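You operate a simulated robot arm through the tools that you are given. There is no shell and no other tool. Be economical: measure what you need, move in short steps, check, and stop when the job is done.

You run a simulated robot arm. Do the job below in one go: nothing can be reset, and whatever is moved stays where it is left.

## Task
Take the clear bottle on the top of the pack table and put it away on the shelf under the air panel. Take the open bottle on the top of the hold table and put it away on the second shelf from the bottom of the blue rack. Put three of the red caps from the top of the hold table on the dark belt. Put the jug from the top of the grey drum on the top of the wall table. Take the white pad on the top of the blue drum and put it away on the top of the spill kit table. Pull the pack table drawer open. Do these in any order. Set down upright: clear bottle, open bottle, jug.

It is judged by the outcome, as a careful person would: the job done as asked, and still so three seconds after it is handed in. It fails if anything else is knocked over, pushed out of place, dropped, spilled or broken. A push-on lid holds only when it is set on centred and level and pressed home; a screw cap is set on level and turned clockwise until tight.

## Robot
A 7-joint arm with a fingered hand on a trunk, on a base that drives. Base frame: it is fixed to the floor where the robot stands at the start and does not move with it; the origin is under the middle of the robot, x ahead of it, y to its left, z up. Readings come in m, rad, newtons and seconds.
With the tool pointing down near the work surface it reaches from about 0.22 to 0.76 m from the robot's upright axis, wherever it stands. Its first joint turns from -2.897 to 2.897 rad. Places, roughly: clear bottle (7x7x23 cm) [0.7, 0, 0.9]; dark belt (160x19 cm) [-2.06, 0.08, 0.76]; jug [0.5, -3.75, 1]; open bottle (12x7x24 cm) [0.5, -1.8, 0.9]; pack table drawer [0.5, 0.8, 0.7]; red cap (4x4x2 cm) [0.8, -2.6, 0.8]; second shelf of the blue rack [-3.5, -7.5, 0.6]; shelf under the air panel (27x17 cm) [-2.92, -1.16, 0.6]; top of the spill kit table [0.8, -5.9, 0.8]; top of the wall table [-1.3, -7.4, 0.8]; white pad [0.75, -5, 1]. Payload 4 kg.
The TCP is the grasp point between the finger pads, 0.028 m short of the fingertips. In the tool frame z runs along the fingers and y along their closing line. Largest opening 0.168 m; the body of the gripper starts 0.079 m behind the TCP. The gripper is a hand of 4 fingers: y runs from the thumb to the fingers, the wrist lies at [0, 0, -0.249] in the tool frame.
Orientation is that of the tool frame in the base frame, as a unit quaternion [x, y, z, w]. With the fingers straight down and closing along the base's y, the tool's x points along the base's -x, its y along +y and its z along -z.

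## Interface
- The arm moves only by the tool move_arm. Its argument "moves" is a list of rows, each a list of 2 entries, a list of its own where there are three numbers: the shift along the base's x, y, z in m, then the turn, a rotation vector about the base's x, y, z in rad. In form: [[[x, y, z], [rx, ry, rz]], ...]. A call has 1 to 8 rows; each row is the pose to reach, as a shift and turn from the pose commanded when the call began. Rows are played at 5 a second. More than 0.05 m and 0.15 rad between two rows, and nothing of the call is played. A pose out of reach is approached as far as the arm can. The call stops where the force on the tool passes 40 N (or 10 N more than at its start, if that is more) or the arm is blocked; 0.2 s more then pass. In this call time passes only in rows, and 0.2 s behind the last. It gives the time, the measured TCP pose, the force on the tool (base axes), the opening and the grip force at its end, in the units of the frame above (readings bear some noise), with the torque about the TCP (base axes, N m) and any sound that the robot's microphone picked up, and new pictures: "views" is both (left out), scene, wrist or none.
- Cameras (640 x 400 px; columns grow to the right, rows downward): "scene" is now at [0.0085, 0.1909, 1.4938]; the picture's right is [0.37, -0.93, 0.00], its down [-0.75, -0.30, -0.59] and it looks along [0.55, 0.22, -0.80] (base axes); focal length 287 px, centre (320, 200). "wrist" rides on the gripper at [0.06, -0.06, -0.11] in the tool frame; the picture's right is [0.71, 0.71, 0.00], its down [-0.56, 0.56, -0.61] and it looks along [-0.43, 0.43, 0.79] (tool axes); focal length 265 px, centre (320, 200). There is no depth. A picture from a camera that has moved, and an enlarged one, comes with that camera's place and axes in the base frame and with its lens.
- slide_trunk(by): slides the trunk up (or, below 0, down) by that many m; the arm and the scene camera ride with it, the base frame stays. It gives what a move gives, with no picture.
- steer(legs): drives the robot by 1 to 6 legs, each [ahead, turn to the left] in m and rad, along the robot's own axes; the way and the turn of a leg run together, so that a leg with both is an arc; at most 1.5 m and 3.142 rad a leg. The arm and the cameras ride along, it lands a little off, and it stops where it bumps. It gives what a move gives, and a new picture of the scene camera.
- move_fingers(finger1, finger2, finger3, thumb_bend): sets how far each is bent, from 0 (flat) to 1 (curled in); at 0.3 the hand is open as for a grip, at 0.7 the pads meet at the TCP. One left out holds its place. A second passes; each finger stops where it meets its share of the squeeze, and holds until it gets a number again. It is the only way to open and close the hand. It gives what a move gives, with no picture; readings hold the bend of each and the force on the fingers (four entries, about 0 where the hand has none), thumb and palm.
- pan_tilt(pan, tilt): turns the head with the scene camera to pan (to the left, within 2.705 rad either way) and tilt (down, from -0.506 to 1.204), counted from straight ahead of the robot. It gives what a move gives, and a new picture of the scene camera.
- close_up(camera, box): a new picture of the part [left, top, right, bottom] of that camera's present view, enlarged. The clock stands still meanwhile.
- job_done(): hands the job in; it is judged then, once.

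Go step by step. Nothing tells you exact positions but the pictures and the camera data: compare them with the known pose of the tool, close in by small moves and look again before you grip or let go. The budget is 217 turns and 260 pictures, counting those below and the enlarged ones. Unless the task says otherwise, let go and move clear before handing in, and close with one line.

The tools are called after "Request:" as a command line: name --argument value ..., lists and objects as JSON in quotes. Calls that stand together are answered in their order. move_arm: Moves the arm, as the interface text tells. Its arguments: {"type":"object","properties":{"moves":{"type":"array"},"views":{"type":"string","enum":["both","scene","wrist","none"]}},"required":["moves"]} The other tools are called the same way: slide_trunk (by) slides the trunk up or down; move_fingers (finger1, finger2, finger3, thumb_bend) moves the fingers one by one; steer (legs) drives the base; pan_tilt (pan, tilt) turns the head that bears the scene camera; close_up (camera, box) takes an enlarged picture of a part of a camera's view; job_done () hands the job in.

At the start:

```text
clock: 0.0
tcp_pos: [0.1359, 0.4743, 1.1399]
tool_rot: [-0.001, 1.0, 0.0, 0.0]
wrist_force: [0.7, 0.3, -0.7]
wrist_torque: [-0.02, -0.01, 0.03]
gripper_width: 0.168
gripper_force: 0.0
shape: jaw
bend: [0.3, 0.3, 0.3, 0.3]
finger forces: [0.1, 0.1, 0.1, 0.0, 0.1, 0.1]
trunk travel left (down, up): [-0.525, 0.065]
robot x, y, heading: [0.0005, -0.0002, -0.002]
head pan, tilt: [0.38, 0.935]
```

scene: 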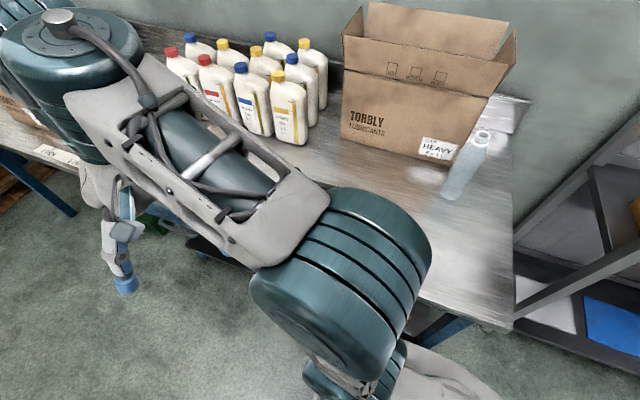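
wrist: 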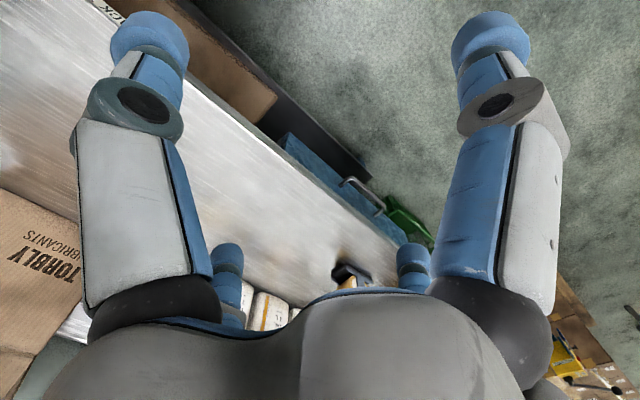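

I see the pack table ahead with the clear bottle near (0.69, 0.0), next to the carton. I'll look around with the head before moving anything.

Request:
pan_tilt --pan -0.9 --tilt 0.45

Request:
pan_tilt --pan -2.4 --tilt 0.4

Request:
pan_tilt --pan 2.6 --tilt 0.4

Request:
pan_tilt --pan 0.0 --tilt 0.8

```text
clock: 1.4
tcp_pos: [0.1357, 0.4763, 1.1388]
tool_rot: [0.0, 1.0, 0.0, 0.0]
wrist_force: [-0.4, 0.3, 0.1]
wrist_torque: [-0.01, -0.02, 0.04]
gripper_width: 0.1678
gripper_force: 0.0
shape: jaw
bend: [0.3, 0.3, 0.3, 0.3]
finger forces: [0.0, 0.0, 0.0, 0.1, 0.0, 0.1]
trunk travel left (down, up): [-0.525, 0.065]
robot x, y, heading: [-0.0019, -0.0009, -0.003]
head pan, tilt: [-0.901, 0.45]
camera scene: at [-0.0026, 0.0916, 1.5347], right [-0.78, -0.62, 0.0], down [-0.27, 0.34, -0.9], along [0.56, -0.71, -0.44], focal length 287 px, centre (320, 200)
```

scene: 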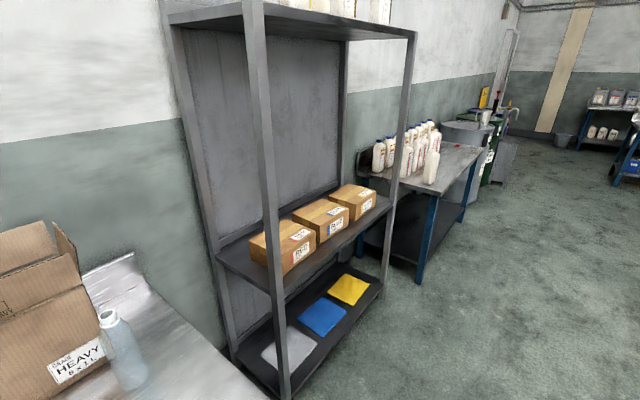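

```text
clock: 3.0
tcp_pos: [0.1358, 0.4745, 1.1379]
tool_rot: [0.0, 1.0, 0.0, 0.0]
wrist_force: [-0.5, 0.5, 0.0]
wrist_torque: [-0.01, 0.02, -0.02]
gripper_width: 0.1677
gripper_force: 0.1
shape: jaw
bend: [0.3, 0.3, 0.3, 0.3]
finger forces: [0.0, 0.0, 0.0, 0.0, 0.0, 0.0]
trunk travel left (down, up): [-0.525, 0.065]
robot x, y, heading: [0.0042, -0.0046, 0.001]
head pan, tilt: [-2.4, 0.4]
camera scene: at [-0.128, 0.1009, 1.5394], right [-0.68, 0.74, 0.0], down [0.29, 0.26, -0.92], along [-0.68, -0.62, -0.39], focal length 287 px, centre (320, 200)
```

scene: 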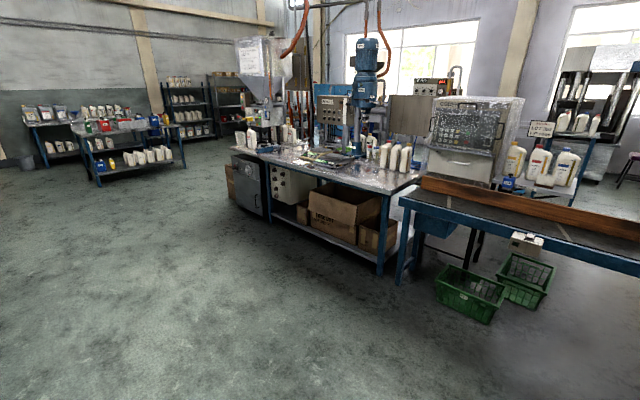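

```text
clock: 7.0
tcp_pos: [0.1357, 0.4747, 1.1386]
tool_rot: [0.0, 1.0, 0.0, 0.0]
wrist_force: [-0.7, 1.3, -0.4]
wrist_torque: [-0.01, 0.01, -0.01]
gripper_width: 0.1682
gripper_force: 0.1
shape: jaw
bend: [0.3, 0.3, 0.3, 0.3]
finger forces: [0.0, 0.0, 0.0, 0.0, 0.0, 0.0]
trunk travel left (down, up): [-0.525, 0.065]
robot x, y, heading: [-0.0018, -0.0027, -0.001]
head pan, tilt: [2.601, 0.4]
camera scene: at [-0.1391, 0.2113, 1.5394], right [0.52, 0.86, 0.0], down [0.33, -0.2, -0.92], along [-0.79, 0.47, -0.39], focal length 287 px, centre (320, 200)
```

scene: 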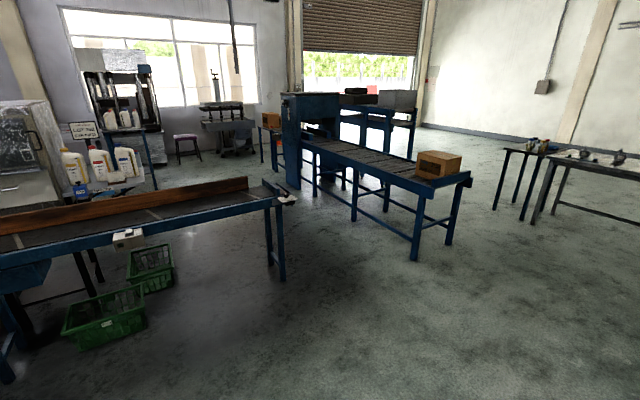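

```text
clock: 9.3
tcp_pos: [0.1357, 0.4759, 1.1384]
tool_rot: [0.0, 1.0, 0.0, 0.0]
wrist_force: [-0.1, -0.4, -0.1]
wrist_torque: [-0.01, 0.0, 0.01]
gripper_width: 0.1677
gripper_force: 0.1
shape: jaw
bend: [0.3, 0.3, 0.3, 0.3]
finger forces: [0.0, 0.0, 0.0, 0.1, 0.0, 0.0]
trunk travel left (down, up): [-0.525, 0.065]
robot x, y, heading: [0.003, 0.0011, 0.001]
head pan, tilt: [0.0, 0.799]
camera scene: at [0.0209, 0.1636, 1.5043], right [0.0, -1.0, 0.0], down [-0.72, 0.0, -0.7], along [0.7, 0.0, -0.72], focal length 287 px, centre (320, 200)
```

scene: 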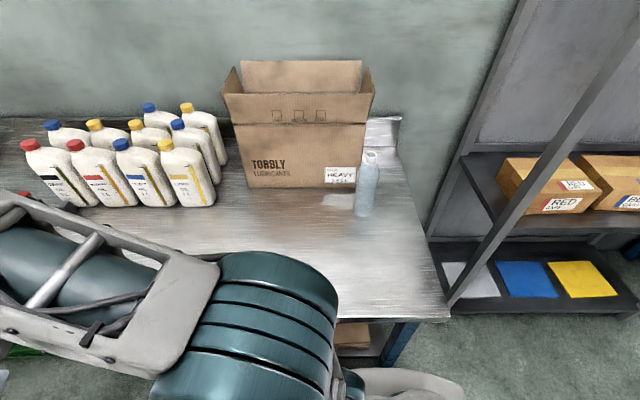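

The clear bottle stands near (0.68, 0.02) with the carton face at about x=0.78. I'll swing the hand to the front and level it so the fingers point forward.

Request:
move_arm --moves '[[[0.027, -0.041, 0], [0, -0.143, 0]], [[0.054, -0.082, 0], [0, -0.286, 0]], [[0.081, -0.123, 0], [0, -0.429, 0]], [[0.108, -0.164, 0], [0, -0.572, 0]], [[0.135, -0.205, 0], [0, -0.715, 0]], [[0.162, -0.246, 0], [0, -0.858, 0]], [[0.189, -0.287, 0], [0, -1.0, 0]], [[0.216, -0.328, 0], [0, -1.143, 0]]]'

```text
clock: 11.3
tcp_pos: [0.2927, 0.2375, 1.2083]
tool_rot: [-0.196, 0.818, 0.124, 0.527]
wrist_force: [-0.2, 1.2, 0.4]
wrist_torque: [-0.05, -0.01, -0.07]
gripper_width: 0.1681
gripper_force: 0.1
shape: jaw
bend: [0.3, 0.3, 0.3, 0.3]
finger forces: [0.0, 0.0, 0.0, 0.0, 0.0, 0.0]
out of reach, approached as far as the arm can: row 4, 5, 6, 7, 8
trunk travel left (down, up): [-0.525, 0.065]
robot x, y, heading: [-0.002, 0.0003, 0.002]
head pan, tilt: [0.0, 0.799]
stopped in row 8: the arm was blocked; the commanded pose is now the measured one
camera scene: at [0.0209, 0.165, 1.5041], right [0.0, -1.0, 0.0], down [-0.72, 0.0, -0.7], along [0.7, 0.0, -0.72], focal length 287 px, centre (320, 200)
camera wrist: at [0.2089, 0.1264, 1.198], right [-0.58, 0.5, -0.65], down [-0.55, 0.35, 0.76], along [0.61, 0.79, 0.07], focal length 265 px, centre (320, 200)
```

scene: 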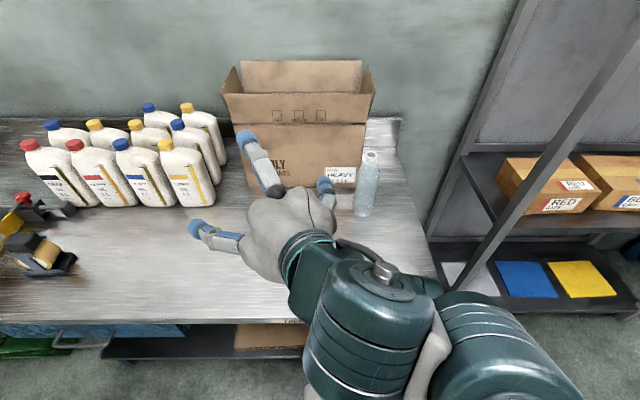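
wrist: 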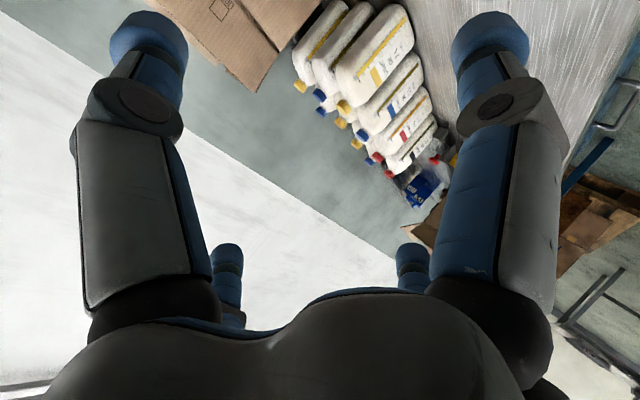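

The arm was blocked because the hand was too close in. I'll stretch it further forward while finishing the levelling.

Request:
move_arm --moves '[[[0.03, -0.0314, -0.01], [0.0147, -0.0597, -0.0656]], [[0.06, -0.063, -0.02], [0.0294, -0.119, -0.131]], [[0.09, -0.094, -0.03], [0.044, -0.179, -0.197]], [[0.12, -0.126, -0.04], [0.0589, -0.239, -0.262]], [[0.15, -0.157, -0.05], [0.0736, -0.299, -0.328]], [[0.18, -0.189, -0.06], [0.088, -0.358, -0.393]], [[0.21, -0.22, -0.07], [0.103, -0.418, -0.459]]]'

```text
clock: 12.9
tcp_pos: [0.506, 0.0205, 1.2244]
tool_rot: [-0.025, 0.725, 0.017, 0.688]
wrist_force: [-0.2, -1.1, -0.3]
wrist_torque: [-0.03, 0.02, 0.03]
gripper_width: 0.1682
gripper_force: 0.1
shape: jaw
bend: [0.3, 0.3, 0.3, 0.3]
finger forces: [0.0, 0.0, 0.1, 0.0, 0.0, 0.0]
out of reach, approached as far as the arm can: row 1, 2, 3, 4, 5, 6, 7
trunk travel left (down, up): [-0.525, 0.065]
robot x, y, heading: [-0.0008, -0.0015, 0.003]
head pan, tilt: [0.0, 0.799]
camera scene: at [0.0207, 0.1631, 1.5043], right [0.0, -1.0, 0.0], down [-0.72, 0.0, -0.7], along [0.7, 0.0, -0.72], focal length 287 px, centre (320, 200)
camera wrist: at [0.3989, -0.0468, 1.1695], right [-0.08, 0.7, -0.71], down [-0.62, 0.53, 0.58], along [0.78, 0.48, 0.39], focal length 265 px, centre (320, 200)
```

scene: 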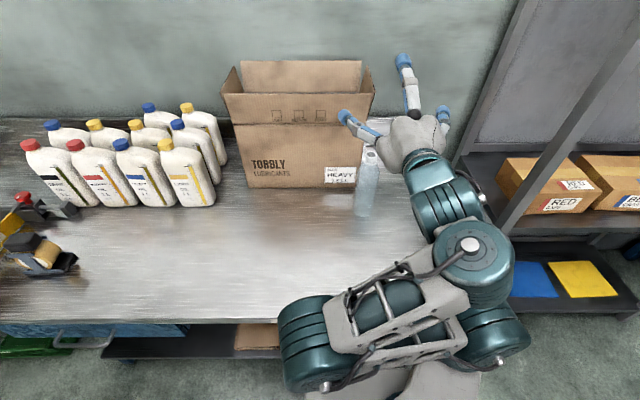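
wrist: 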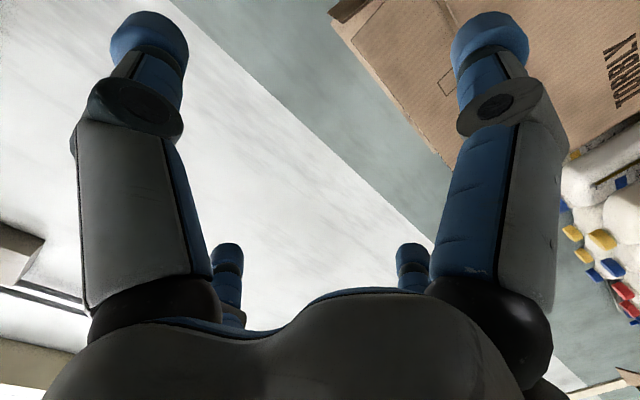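

The hand is level but 8 cm higher than commanded, so I'll back off and lower the trunk to bring the shoulder down.

Request:
steer --legs '[[-0.25, 0]]'

Request:
slide_trunk --by -0.2

Request:
move_arm --moves '[[[0, 0, 0], [0, 0, 0]]]'

```text
clock: 14.7
tcp_pos: [0.2543, 0.0216, 1.2236]
tool_rot: [-0.024, 0.726, 0.016, 0.687]
wrist_force: [-0.2, -0.6, -0.2]
wrist_torque: [0.03, 0.02, 0.01]
gripper_width: 0.168
gripper_force: 0.1
shape: jaw
bend: [0.3, 0.3, 0.3, 0.3]
finger forces: [0.0, 0.1, 0.1, 0.0, 0.0, 0.1]
trunk travel left (down, up): [-0.525, 0.065]
robot x, y, heading: [-0.2502, 0.001, -0.002]
head pan, tilt: [0.0, 0.799]
camera scene: at [-0.2304, 0.1635, 1.5043], right [0.0, -1.0, 0.0], down [-0.72, 0.0, -0.7], along [0.7, 0.0, -0.72], focal length 287 px, centre (320, 200)
```

scene: 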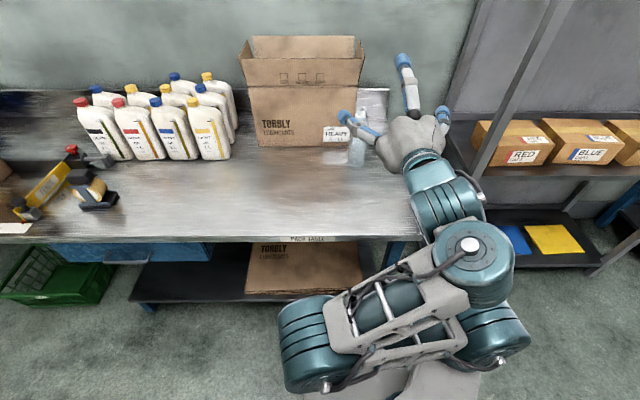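

```text
clock: 16.9
tcp_pos: [0.2549, 0.0215, 1.0243]
tool_rot: [-0.025, 0.726, 0.017, 0.687]
wrist_force: [0.3, 0.2, -0.2]
wrist_torque: [0.0, 0.04, 0.01]
gripper_width: 0.1679
gripper_force: 0.0
shape: jaw
bend: [0.3, 0.3, 0.3, 0.3]
finger forces: [0.0, 0.0, 0.1, 0.1, 0.0, 0.0]
trunk travel left (down, up): [-0.325, 0.265]
robot x, y, heading: [-0.251, -0.0013, 0.001]
head pan, tilt: [0.0, 0.799]
```

```text
clock: 17.3
tcp_pos: [0.2557, 0.0209, 1.0236]
tool_rot: [-0.025, 0.726, 0.016, 0.687]
wrist_force: [-0.5, -0.2, -0.8]
wrist_torque: [-0.01, 0.01, 0.0]
gripper_width: 0.1681
gripper_force: 0.0
shape: jaw
bend: [0.3, 0.3, 0.3, 0.3]
finger forces: [0.1, 0.0, 0.1, 0.0, 0.0, 0.0]
trunk travel left (down, up): [-0.325, 0.265]
robot x, y, heading: [-0.2549, 0.0012, -0.005]
head pan, tilt: [0.0, 0.799]
camera scene: at [-0.2301, 0.1635, 1.3043], right [0.0, -1.0, 0.0], down [-0.72, 0.0, -0.7], along [0.7, 0.0, -0.72], focal length 287 px, centre (320, 200)
camera wrist: at [0.1475, -0.0465, 0.9695], right [-0.08, 0.7, -0.71], down [-0.61, 0.53, 0.58], along [0.79, 0.48, 0.39], focal length 265 px, centre (320, 200)
```

scene: 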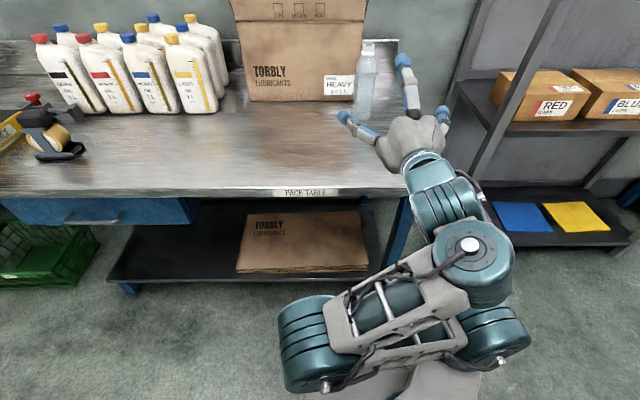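
wrist: 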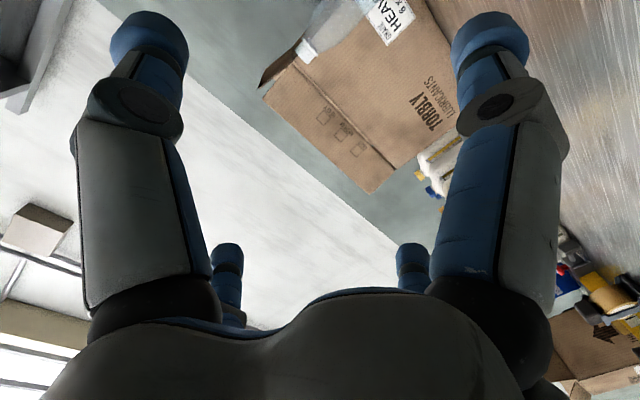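

The hand is now level at z 1.02, behind the table edge. I'll extend it forward and down to grasp height, with the TCP still well short of the bottle.

Request:
move_arm --moves '[[[0.04, 0, -0.02], [0, -0.01, -0.01]], [[0.08, 0, -0.04], [0, -0.02, -0.02]], [[0.12, 0, -0.06], [0, -0.03, -0.03]], [[0.16, 0, -0.08], [0, -0.04, -0.04]], [[0.2, 0, -0.1], [0, -0.05, -0.05]], [[0.24, 0, -0.12], [0, -0.055, -0.059]]]'

```text
clock: 18.7
tcp_pos: [0.2926, 0.0248, 1.0425]
tool_rot: [-0.017, 0.72, 0.008, 0.694]
wrist_force: [0.4, 0.4, 0.2]
wrist_torque: [0.0, 0.03, 0.03]
gripper_width: 0.168
gripper_force: 0.0
shape: jaw
bend: [0.3, 0.3, 0.3, 0.3]
finger forces: [0.1, 0.0, 0.1, 0.0, 0.1, 0.1]
out of reach, approached as far as the arm can: row 1, 2, 3, 4, 5, 6
trunk travel left (down, up): [-0.325, 0.265]
robot x, y, heading: [-0.2519, 0.0007, -0.002]
head pan, tilt: [0.0, 0.799]
camera scene: at [-0.2301, 0.1635, 1.3043], right [0.0, -1.0, 0.0], down [-0.72, 0.0, -0.7], along [0.7, 0.0, -0.72], focal length 287 px, centre (320, 200)
camera wrist: at [0.1837, -0.0406, 0.9853], right [-0.05, 0.7, -0.71], down [-0.61, 0.54, 0.57], along [0.79, 0.47, 0.4], focal length 265 px, centre (320, 200)
```

scene: 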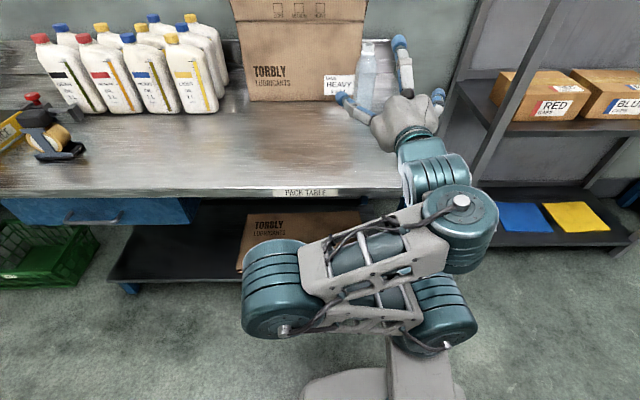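
wrist: 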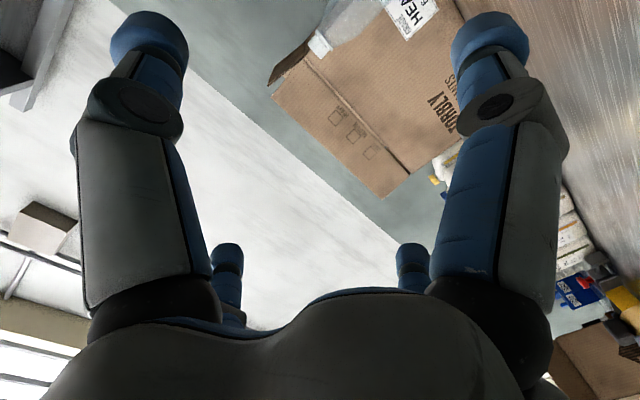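

The wrist is at its joint limit in this posture, so the wrist height is tied to the trunk height. I'll back off a little more, lower the trunk, and stretch forward level.

Request:
steer --legs '[[-0.2, 0]]'

Request:
slide_trunk --by -0.15

Request:
move_arm --moves '[[[0.04, 0, 0.01], [0, 0, 0]], [[0.08, 0, 0.01], [0, 0, 0]], [[0.12, 0, 0.01], [0, 0, 0]], [[0.16, 0, 0.01], [0, 0, 0]], [[0.2, 0, 0.01], [0, 0, 0]]]'

```text
clock: 20.3
tcp_pos: [0.0951, 0.0249, 1.0412]
tool_rot: [-0.017, 0.72, 0.008, 0.694]
wrist_force: [-0.1, -0.6, 0.4]
wrist_torque: [0.01, 0.01, -0.02]
gripper_width: 0.168
gripper_force: 0.1
shape: jaw
bend: [0.3, 0.3, 0.3, 0.3]
finger forces: [0.0, 0.1, 0.0, 0.0, 0.0, 0.0]
trunk travel left (down, up): [-0.325, 0.265]
robot x, y, heading: [-0.4515, -0.0017, -0.005]
head pan, tilt: [0.0, 0.799]
camera scene: at [-0.4285, 0.1639, 1.3043], right [0.0, -1.0, 0.0], down [-0.72, 0.0, -0.7], along [0.7, 0.0, -0.72], focal length 287 px, centre (320, 200)
```

scene: 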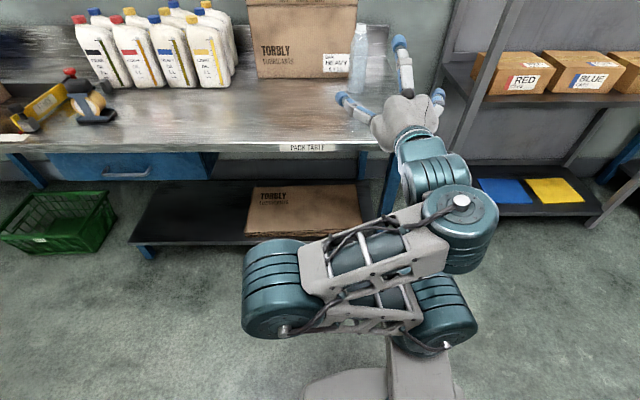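

```text
clock: 22.1
tcp_pos: [0.0943, 0.0261, 0.892]
tool_rot: [-0.017, 0.719, 0.008, 0.694]
wrist_force: [0.2, 0.0, 0.0]
wrist_torque: [-0.01, -0.01, 0.0]
gripper_width: 0.1678
gripper_force: 0.0
shape: jaw
bend: [0.3, 0.3, 0.3, 0.3]
finger forces: [0.1, 0.1, 0.0, 0.0, 0.0, 0.1]
trunk travel left (down, up): [-0.175, 0.415]
robot x, y, heading: [-0.4521, -0.0034, -0.002]
head pan, tilt: [0.0, 0.799]
```

```text
clock: 23.4
tcp_pos: [0.287, 0.0266, 0.9115]
tool_rot: [-0.018, 0.714, 0.007, 0.7]
wrist_force: [-28.9, 0.3, 14.8]
wrist_torque: [-0.05, 2.98, -0.17]
gripper_width: 0.1682
gripper_force: 0.1
shape: jaw
bend: [0.23, 0.3, 0.3, 0.3]
finger forces: [38.1, 0.0, 0.1, 0.0, 0.1, 0.1]
trunk travel left (down, up): [-0.175, 0.415]
robot x, y, heading: [-0.4494, 0.0024, -0.003]
head pan, tilt: [0.0, 0.799]
stopped in row 5: the force on the tool passed its limit at 44 N (the readings are from after the stop); the commanded pose is now the measured one
camera scene: at [-0.4334, 0.1638, 1.1546], right [0.0, -1.0, 0.0], down [-0.71, 0.0, -0.7], along [0.7, 0.0, -0.71], focal length 287 px, centre (320, 200)
camera wrist: at [0.1792, -0.0388, 0.8523], right [-0.04, 0.7, -0.72], down [-0.62, 0.54, 0.56], along [0.78, 0.47, 0.41], focal length 265 px, centre (320, 200)
```

scene: 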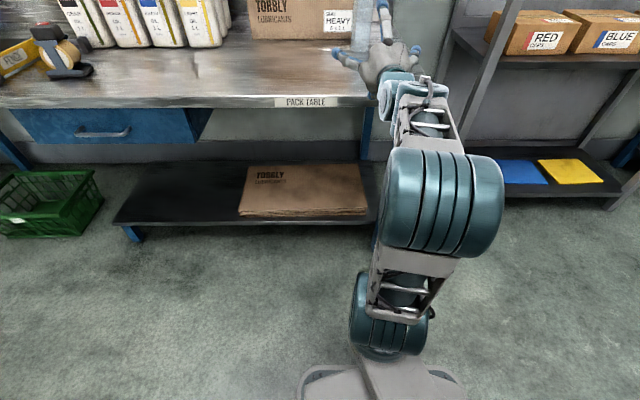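
wrist: 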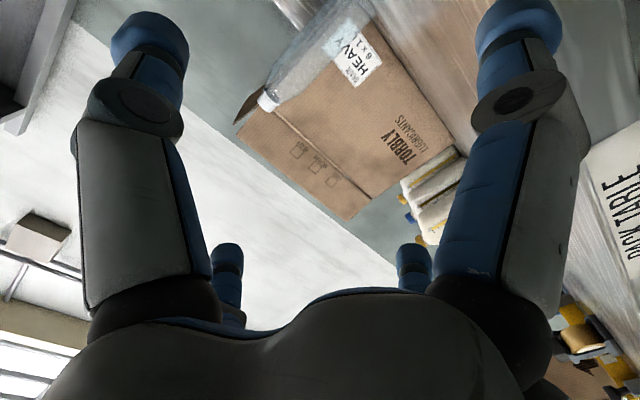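

Finger 1 touched the table edge, so the four fingers seem to be arranged in a cross with finger 1 at the bottom. I'll back off and look closely at the hand.

Request:
move_arm --moves '[[[-0.04, 0, 0.0], [0, 0, 0]], [[-0.08, 0, 0.03], [0, 0, 0]]]' --views "none"

Request:
close_up --camera "scene" --box '[240, 0, 560, 200]'

```text
clock: 24.0
tcp_pos: [0.212, 0.0258, 0.9357]
tool_rot: [-0.017, 0.717, 0.008, 0.696]
wrist_force: [0.5, -0.9, -0.3]
wrist_torque: [-0.02, -0.07, 0.01]
gripper_width: 0.1681
gripper_force: 0.1
shape: jaw
bend: [0.3, 0.3, 0.3, 0.3]
finger forces: [0.1, 0.0, 0.1, 0.0, 0.0, 0.0]
trunk travel left (down, up): [-0.175, 0.415]
robot x, y, heading: [-0.4484, -0.0004, -0.003]
head pan, tilt: [0.0, 0.799]
```

```text
2.00 times, centred on (400, 100) of scene
camera zoom: at [-0.4286, 0.1639, 1.1542], right [0.0, -1.0, 0.0], down [-0.72, 0.0, -0.7], along [0.7, 0.0, -0.72], focal length 574 px, centre (160, 400)
```

zoom: 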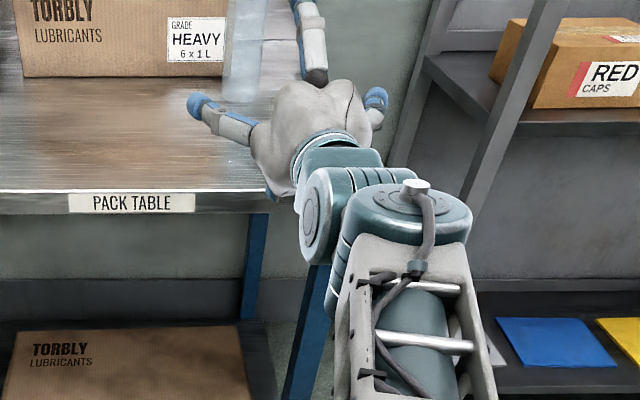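

The hand is a radial four-finger cross. I'll roll it 45° so that two fingers pass each side of an upright bottle, and raise it slightly.

Request:
move_arm --moves '[[[0, 0, 0], [-0.13, 0, 0]], [[0, 0, 0], [-0.26, 0, 0]], [[0, 0, 0], [-0.39, 0, 0]], [[0, 0, 0], [-0.52, 0, 0]], [[0, 0, 0], [-0.65, 0, 0]], [[0, 0, 0], [-0.785, -0.02, -0.03]]]'

```text
clock: 25.4
tcp_pos: [0.2096, 0.0271, 0.9354]
tool_rot: [-0.273, 0.658, -0.277, 0.644]
wrist_force: [0.4, -0.5, -0.4]
wrist_torque: [0.0, 0.03, 0.02]
gripper_width: 0.1679
gripper_force: 0.0
shape: jaw
bend: [0.3, 0.3, 0.3, 0.3]
finger forces: [0.0, 0.1, 0.0, 0.1, 0.0, 0.0]
trunk travel left (down, up): [-0.175, 0.415]
robot x, y, heading: [-0.4454, 0.0001, 0.001]
head pan, tilt: [0.0, 0.799]
camera scene: at [-0.4293, 0.1638, 1.1543], right [0.0, -1.0, 0.0], down [-0.72, 0.0, -0.7], along [0.7, 0.0, -0.72], focal length 287 px, centre (320, 200)
camera wrist: at [0.1007, -0.0574, 0.937], right [-0.02, -0.02, -1.0], down [-0.6, 0.8, 0.0], along [0.8, 0.6, -0.02], focal length 265 px, centre (320, 200)
```

scene: 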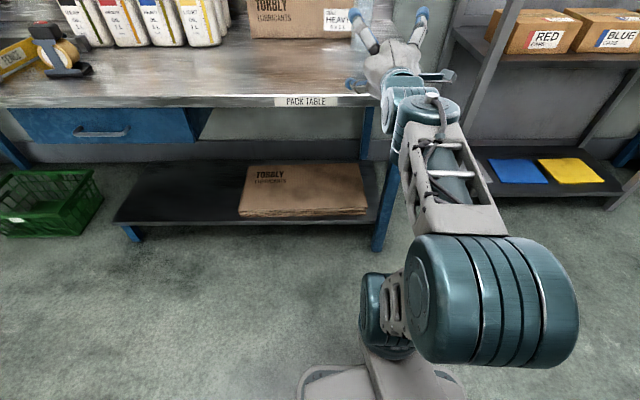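
wrist: 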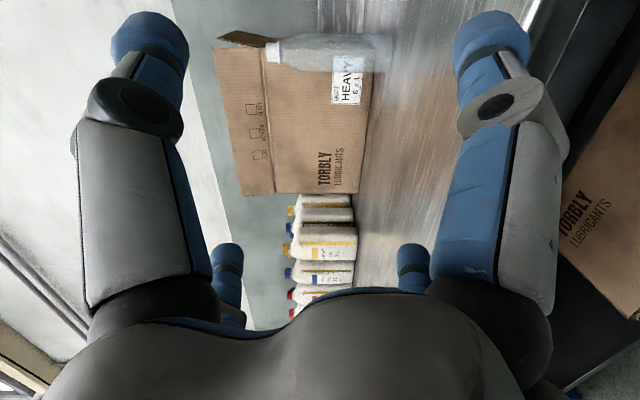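

Rolled nicely; the bottle shows in the wrist view at y≈0.018, z≈0.79–1.02. I'll drive 0.25 m forward and check the elbow against the table edge.

Request:
steer --legs '[[0.25, 0]]'

Request:
move_arm --moves '[[[0.04, -0.004, -0.015], [0, 0, 0]], [[0.08, -0.009, -0.03], [0, 0, 0]]]'

```text
clock: 27.2
tcp_pos: [0.458, 0.0239, 0.9349]
tool_rot: [-0.271, 0.659, -0.279, 0.644]
wrist_force: [-1.3, 0.0, 0.1]
wrist_torque: [-0.02, 0.02, 0.01]
gripper_width: 0.1681
gripper_force: 0.1
shape: jaw
bend: [0.3, 0.3, 0.3, 0.3]
finger forces: [0.0, 0.1, 0.0, 0.1, 0.0, 0.0]
trunk travel left (down, up): [-0.175, 0.415]
robot x, y, heading: [-0.2002, -0.0002, -0.001]
head pan, tilt: [0.0, 0.799]
camera scene: at [-0.1809, 0.1629, 1.1543], right [0.0, -1.0, 0.0], down [-0.72, 0.0, -0.7], along [0.7, 0.0, -0.72], focal length 287 px, centre (320, 200)
```

scene: 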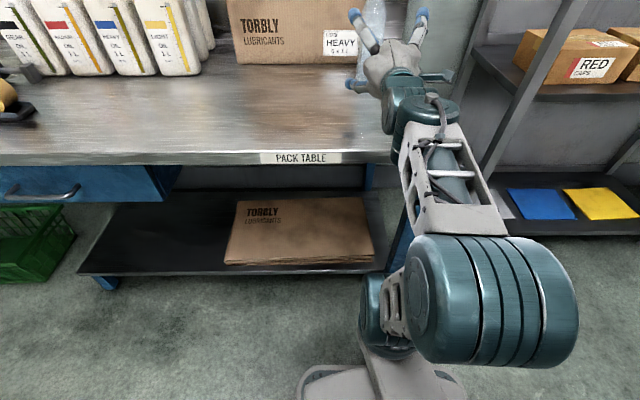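

```text
clock: 27.8
tcp_pos: [0.5396, 0.0148, 0.9036]
tool_rot: [-0.272, 0.658, -0.278, 0.645]
wrist_force: [0.0, 1.1, 0.0]
wrist_torque: [0.0, 0.04, 0.0]
gripper_width: 0.1682
gripper_force: 0.0
shape: jaw
bend: [0.3, 0.3, 0.3, 0.3]
finger forces: [0.0, 0.0, 0.0, 0.1, 0.1, 0.0]
trunk travel left (down, up): [-0.175, 0.415]
robot x, y, heading: [-0.199, -0.0019, -0.006]
head pan, tilt: [0.0, 0.799]
camera scene: at [-0.1813, 0.1631, 1.1543], right [0.0, -1.0, 0.0], down [-0.72, 0.0, -0.7], along [0.7, 0.0, -0.72], focal length 287 px, centre (320, 200)
camera wrist: at [0.4287, -0.0687, 0.9066], right [-0.02, -0.01, -1.0], down [-0.6, 0.8, 0.0], along [0.8, 0.6, -0.02], focal length 265 px, centre (320, 200)
```

scene: 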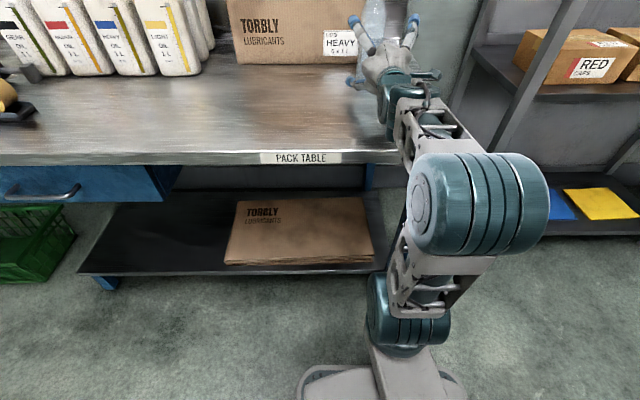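
wrist: 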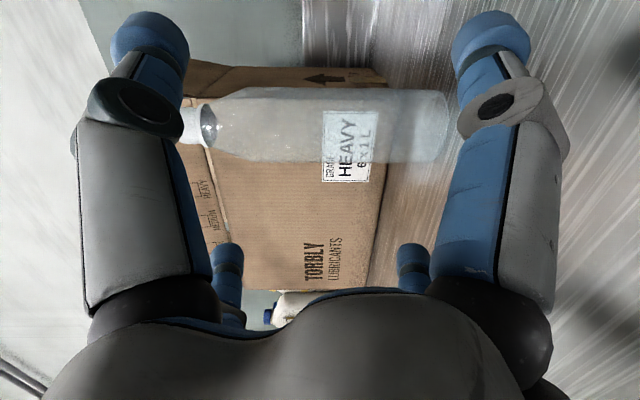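

The bottle body centre works out to about (0.685, 0.028) and the current height suits. I'll advance most of the way and look again.

Request:
move_arm --moves '[[[0.04, 0.012, 0], [0, 0, 0]], [[0.08, 0.012, 0], [0, 0, 0]], [[0.11, 0.012, 0], [0, 0, 0]]]'

```text
clock: 28.6
tcp_pos: [0.6508, 0.0264, 0.9032]
tool_rot: [-0.271, 0.659, -0.279, 0.644]
wrist_force: [-0.2, -0.6, 0.6]
wrist_torque: [-0.01, 0.02, -0.02]
gripper_width: 0.168
gripper_force: 0.1
shape: jaw
bend: [0.3, 0.3, 0.3, 0.3]
finger forces: [0.0, 0.0, 0.0, 0.0, 0.0, 0.0]
trunk travel left (down, up): [-0.175, 0.415]
robot x, y, heading: [-0.2049, -0.0004, -0.0]
head pan, tilt: [0.0, 0.799]
camera scene: at [-0.181, 0.163, 1.1543], right [0.0, -1.0, 0.0], down [-0.72, 0.0, -0.7], along [0.7, 0.0, -0.72], focal length 287 px, centre (320, 200)
camera wrist: at [0.5401, -0.0575, 0.9057], right [-0.02, -0.01, -1.0], down [-0.6, 0.8, 0.0], along [0.8, 0.6, -0.02], focal length 265 px, centre (320, 200)
```

scene: 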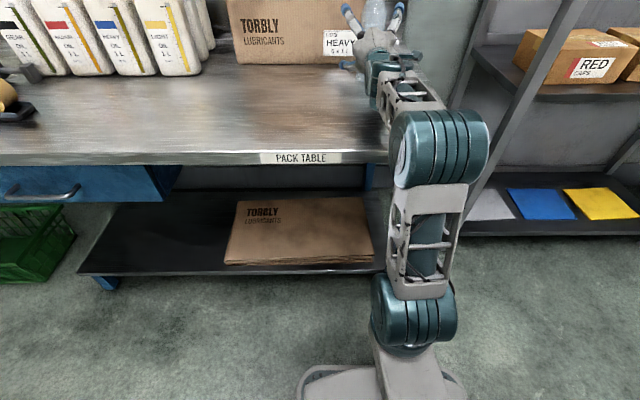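
wrist: 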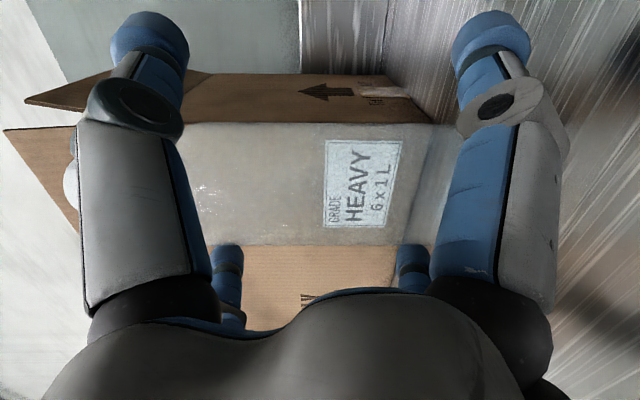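

The bottle centre is about (0.667, 0.027). I'll go the last 2 cm and close.

Request:
move_arm --moves '[[[0.017, 0, 0], [0, 0, 0]]]' --views "none"

Request:
move_fingers --finger1 0.6 --finger2 0.6 --finger3 0.6 --thumb_bend 0.6

Request:
close_up --camera "wrist" --box '[0, 0, 640, 400]'

```text
clock: 29.0
tcp_pos: [0.6684, 0.0274, 0.9052]
tool_rot: [-0.272, 0.659, -0.278, 0.644]
wrist_force: [-0.1, -0.4, 0.0]
wrist_torque: [-0.01, 0.02, 0.01]
gripper_width: 0.1682
gripper_force: 0.1
shape: jaw
bend: [0.3, 0.3, 0.3, 0.3]
finger forces: [0.0, 0.0, 0.0, 0.0, 0.0, 0.0]
trunk travel left (down, up): [-0.175, 0.415]
robot x, y, heading: [-0.2057, 0.0022, -0.004]
head pan, tilt: [0.0, 0.799]
```

```text
clock: 30.0
tcp_pos: [0.6676, 0.0276, 0.9041]
tool_rot: [-0.271, 0.659, -0.279, 0.644]
wrist_force: [0.2, 0.2, 2.0]
wrist_torque: [0.05, 0.01, 0.0]
gripper_width: 0.052
gripper_force: 27.3
shape: fingers
bend: [0.52, 0.49, 0.5, 0.52]
finger forces: [8.0, 11.7, 15.1, 0.1, 18.9, 0.1]
trunk travel left (down, up): [-0.175, 0.415]
robot x, y, heading: [-0.204, 0.0035, -0.003]
head pan, tilt: [0.0, 0.799]
```

```text
1.00 times, centred on (320, 200) of wrist (not enlarged: the box is as wide or as high as the picture)
camera zoom: at [0.5568, -0.0573, 0.9061], right [-0.01, -0.01, -1.0], down [-0.6, 0.8, 0.0], along [0.8, 0.6, -0.02], focal length 265 px, centre (320, 200)
```

zoom: 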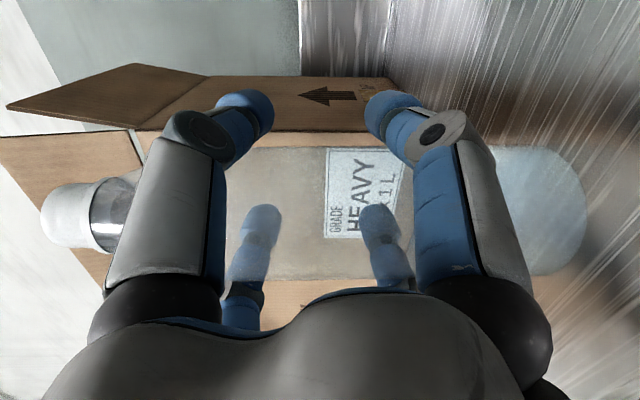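

Firmly held by four fingers. I'll lift a few centimetres, then look.

Request:
move_arm --moves '[[[0, 0, 0.03], [0, 0, 0]], [[0, 0, 0.06], [0, 0, 0]], [[-0.04, 0, 0.1], [0, 0, 0]]]'

```text
refused: row 3 steps farther than a row can; nothing moved
```

Request:
move_arm --moves '[[[0, 0, 0.03], [0, 0, 0]], [[0, 0, 0.06], [0, 0, 0]], [[-0.03, 0, 0.09], [0, 0, 0]]]'

```text
clock: 30.8
tcp_pos: [0.6358, 0.0291, 0.9931]
tool_rot: [-0.272, 0.66, -0.278, 0.643]
wrist_force: [-0.3, 0.5, -0.6]
wrist_torque: [0.0, -0.05, 0.01]
gripper_width: 0.0516
gripper_force: 27.6
shape: fingers
bend: [0.52, 0.49, 0.5, 0.52]
finger forces: [8.2, 11.2, 15.8, 0.1, 18.9, 0.0]
trunk travel left (down, up): [-0.175, 0.415]
robot x, y, heading: [-0.203, -0.0008, -0.004]
head pan, tilt: [0.0, 0.799]
camera scene: at [-0.1802, 0.1629, 1.1543], right [0.0, -1.0, 0.0], down [-0.72, 0.0, -0.7], along [0.7, 0.0, -0.72], focal length 287 px, centre (320, 200)
camera wrist: at [0.5262, -0.0555, 0.9946], right [-0.02, -0.01, -1.0], down [-0.6, 0.8, 0.0], along [0.8, 0.6, -0.02], focal length 265 px, centre (320, 200)
```

scene: 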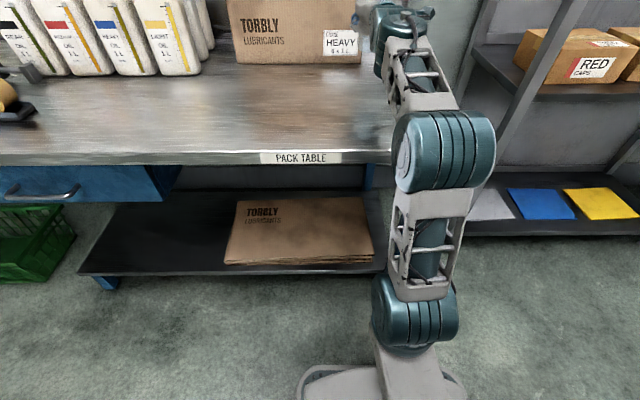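
wrist: 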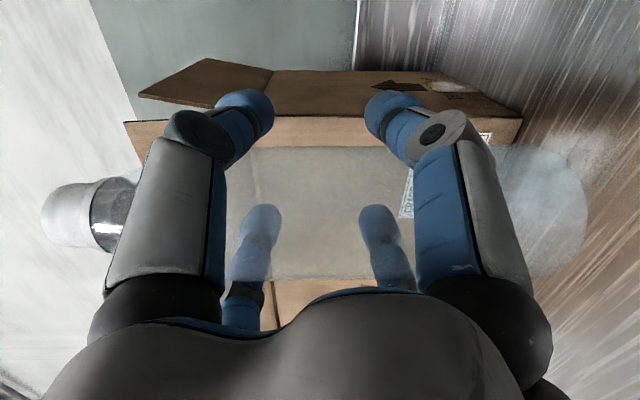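

The bottle is up. I'll back away and look toward the air panel area.

Request:
steer --legs '[[-0.5, 0]]'

Request:
move_arm --moves '[[[-0.04, 0, 0.0], [0, 0, 0]], [[-0.08, 0, 0.0], [0, 0, 0]], [[-0.12, 0, 0.0], [0, 0, 0]], [[-0.16, 0, 0.0], [0, 0, 0]], [[-0.2, 0, 0.0], [0, 0, 0]]]' --views "none"

Request:
slide_trunk --by 0.3

Request:
pan_tilt --pan -2.5 --tilt 0.5

```text
clock: 33.7
tcp_pos: [0.1425, 0.028, 0.9925]
tool_rot: [-0.269, 0.66, -0.28, 0.643]
wrist_force: [0.0, 0.5, -0.1]
wrist_torque: [-0.02, -0.02, -0.01]
gripper_width: 0.0517
gripper_force: 26.6
shape: fingers
bend: [0.52, 0.49, 0.5, 0.52]
finger forces: [8.2, 11.2, 15.8, 0.0, 19.0, 0.0]
trunk travel left (down, up): [-0.175, 0.415]
robot x, y, heading: [-0.697, 0.0056, -0.013]
head pan, tilt: [0.0, 0.799]
camera scene: at [-0.6745, 0.1664, 1.1543], right [-0.01, -1.0, 0.0], down [-0.72, 0.01, -0.7], along [0.7, -0.01, -0.72], focal length 287 px, centre (320, 200)
```

scene: 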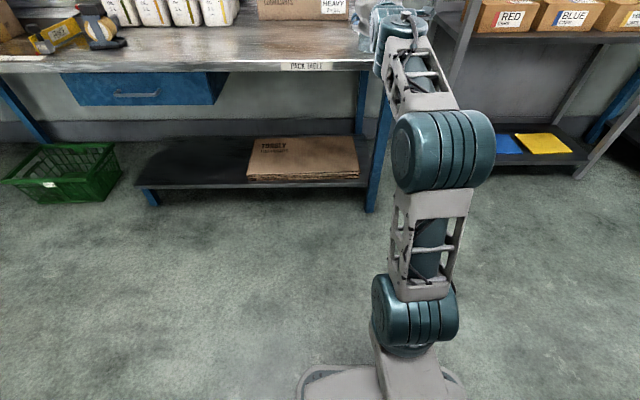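

```text
clock: 34.9
tcp_pos: [-0.0589, 0.027, 0.9917]
tool_rot: [-0.27, 0.66, -0.279, 0.643]
wrist_force: [0.6, -0.7, -0.3]
wrist_torque: [0.03, -0.02, 0.0]
gripper_width: 0.0517
gripper_force: 27.6
shape: fingers
bend: [0.52, 0.49, 0.5, 0.52]
finger forces: [8.4, 11.3, 16.1, 0.0, 19.2, 0.0]
trunk travel left (down, up): [-0.175, 0.415]
robot x, y, heading: [-0.6952, 0.0059, -0.008]
head pan, tilt: [0.0, 0.799]
```

```text
clock: 37.9
tcp_pos: [-0.0578, 0.0269, 1.2925]
tool_rot: [-0.27, 0.66, -0.28, 0.643]
wrist_force: [-0.4, 0.7, 0.2]
wrist_torque: [-0.02, 0.01, 0.02]
gripper_width: 0.0517
gripper_force: 27.9
shape: fingers
bend: [0.52, 0.49, 0.5, 0.52]
finger forces: [8.5, 11.3, 16.1, 0.1, 19.2, 0.0]
trunk travel left (down, up): [-0.475, 0.115]
robot x, y, heading: [-0.6965, 0.0009, -0.014]
head pan, tilt: [0.0, 0.799]
```

```text
clock: 40.2
tcp_pos: [-0.0586, 0.027, 1.2915]
tool_rot: [-0.269, 0.66, -0.28, 0.644]
wrist_force: [-0.2, -0.2, -0.3]
wrist_torque: [-0.02, 0.03, 0.0]
gripper_width: 0.0517
gripper_force: 27.4
shape: fingers
bend: [0.52, 0.49, 0.5, 0.52]
finger forces: [8.4, 11.3, 16.1, 0.1, 19.3, 0.0]
trunk travel left (down, up): [-0.475, 0.115]
robot x, y, heading: [-0.6938, 0.0041, -0.012]
head pan, tilt: [-2.499, 0.499]
camera scene: at [-0.8286, 0.1135, 1.4803], right [-0.59, 0.81, 0.0], down [0.39, 0.28, -0.88], along [-0.71, -0.52, -0.48], focal length 287 px, centre (320, 200)
```

scene: 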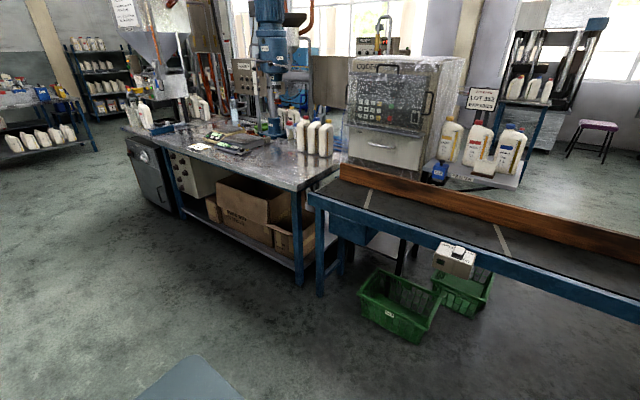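

The shelf's stated place lies behind the filling table, so I need a view of it. First a close look from here.

Request:
close_up --camera "scene" --box '[200, 20, 456, 180]'

Request:
pan_tilt --pan -1.7 --tilt 0.3

Request:
pan_tilt --pan 2.6 --tilt 0.5

```text
2.50 times, centred on (328, 100) of scene
camera zoom: at [-0.8286, 0.1135, 1.4803], right [-0.59, 0.81, 0.0], down [0.39, 0.28, -0.88], along [-0.71, -0.52, -0.48], focal length 718 px, centre (300, 450)
```

zoom: 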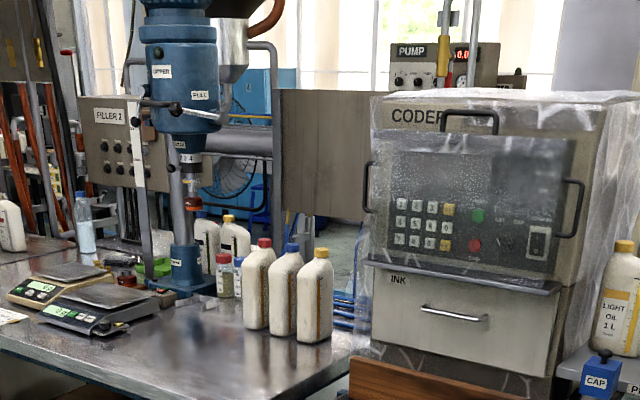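

```text
clock: 41.3
tcp_pos: [-0.0594, 0.0266, 1.2921]
tool_rot: [-0.27, 0.66, -0.281, 0.643]
wrist_force: [0.1, 0.8, 0.4]
wrist_torque: [-0.01, 0.01, -0.01]
gripper_width: 0.0515
gripper_force: 27.5
shape: fingers
bend: [0.52, 0.49, 0.5, 0.52]
finger forces: [8.4, 11.3, 16.2, 0.0, 19.3, 0.1]
trunk travel left (down, up): [-0.475, 0.115]
robot x, y, heading: [-0.6967, 0.0067, -0.01]
head pan, tilt: [-1.7, 0.3]
camera scene: at [-0.7683, 0.0748, 1.4987], right [-0.99, 0.14, 0.0], down [0.04, 0.29, -0.96], along [-0.13, -0.95, -0.3], focal length 287 px, centre (320, 200)
```

scene: 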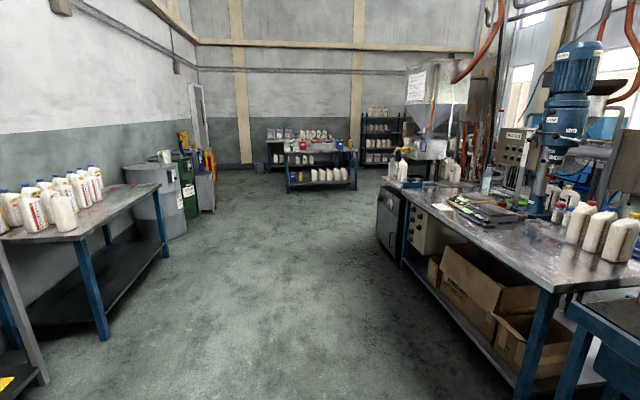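

```text
clock: 44.8
tcp_pos: [-0.059, 0.027, 1.2912]
tool_rot: [-0.27, 0.659, -0.28, 0.643]
wrist_force: [0.4, -0.5, 0.3]
wrist_torque: [0.01, 0.01, -0.03]
gripper_width: 0.0515
gripper_force: 27.8
shape: fingers
bend: [0.52, 0.49, 0.5, 0.52]
finger forces: [8.4, 11.3, 16.1, 0.1, 19.3, 0.0]
trunk travel left (down, up): [-0.475, 0.115]
robot x, y, heading: [-0.6975, 0.0019, -0.008]
head pan, tilt: [2.601, 0.499]
camera scene: at [-0.8328, 0.2149, 1.4803], right [0.52, 0.85, 0.0], down [0.41, -0.25, -0.88], along [-0.75, 0.46, -0.48], focal length 287 px, centre (320, 200)
```

scene: 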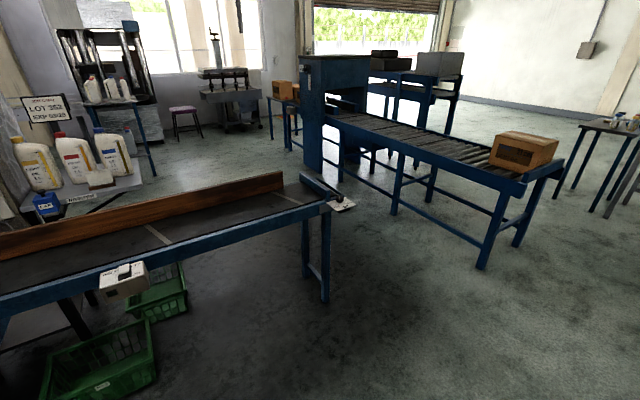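

The air panel is the board behind the filling table, so its shelf must be reached from behind. I'll drive round the far end of the belt, through the gap between belt and roller conveyor.

Request:
steer --legs '[[0, 2.1], [1.2, 0], [0.5, 0]]'

Request:
pan_tilt --pan 0.9 --tilt 0.6

```text
clock: 58.5
tcp_pos: [-1.9608, 1.976, 1.2921]
tool_rot: [0.708, -0.078, -0.431, -0.554]
wrist_force: [-0.6, 0.3, 0.4]
wrist_torque: [-0.01, -0.01, -0.02]
gripper_width: 0.0515
gripper_force: 27.3
shape: fingers
bend: [0.52, 0.49, 0.5, 0.52]
finger forces: [8.5, 11.4, 16.1, 0.0, 19.4, 0.0]
trunk travel left (down, up): [-0.475, 0.115]
robot x, y, heading: [-1.5949, 1.4468, 2.133]
head pan, tilt: [2.601, 0.499]
camera scene: at [-1.7, 1.2238, 1.4803], right [-1.0, -0.02, 0.0], down [-0.01, 0.48, -0.88], along [0.02, -0.88, -0.48], focal length 287 px, centre (320, 200)
```

scene: 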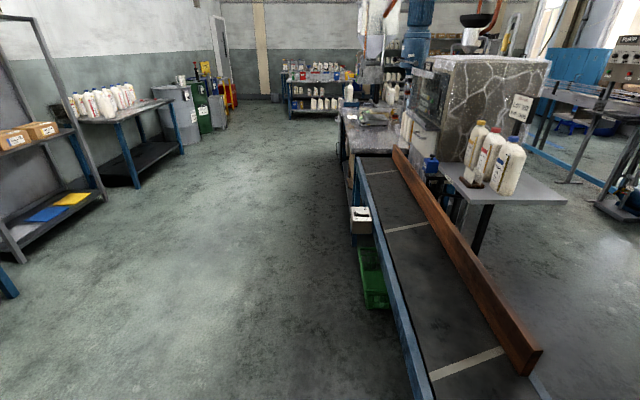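

```text
clock: 60.2
tcp_pos: [-1.9617, 1.9764, 1.292]
tool_rot: [0.708, -0.08, -0.43, -0.555]
wrist_force: [0.3, -0.3, 0.8]
wrist_torque: [-0.02, 0.01, 0.02]
gripper_width: 0.0514
gripper_force: 27.7
shape: fingers
bend: [0.52, 0.49, 0.5, 0.52]
finger forces: [8.6, 11.4, 16.2, 0.0, 19.2, 0.0]
trunk travel left (down, up): [-0.475, 0.115]
robot x, y, heading: [-1.5958, 1.4515, 2.132]
head pan, tilt: [0.901, 0.6]
camera scene: at [-1.7897, 1.3241, 1.4712], right [0.11, 0.99, 0.0], down [0.56, -0.06, -0.83], along [-0.82, 0.09, -0.56], focal length 287 px, centre (320, 200)
```

scene: 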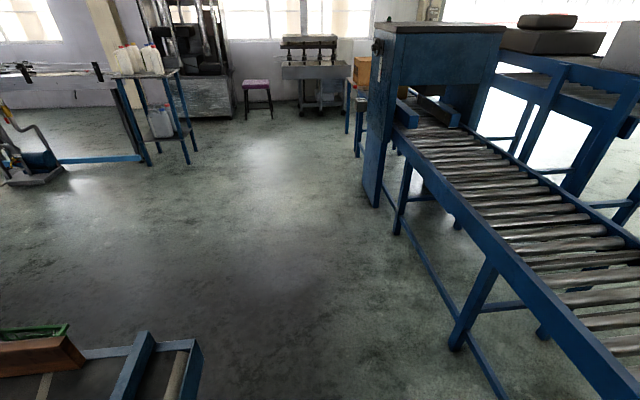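

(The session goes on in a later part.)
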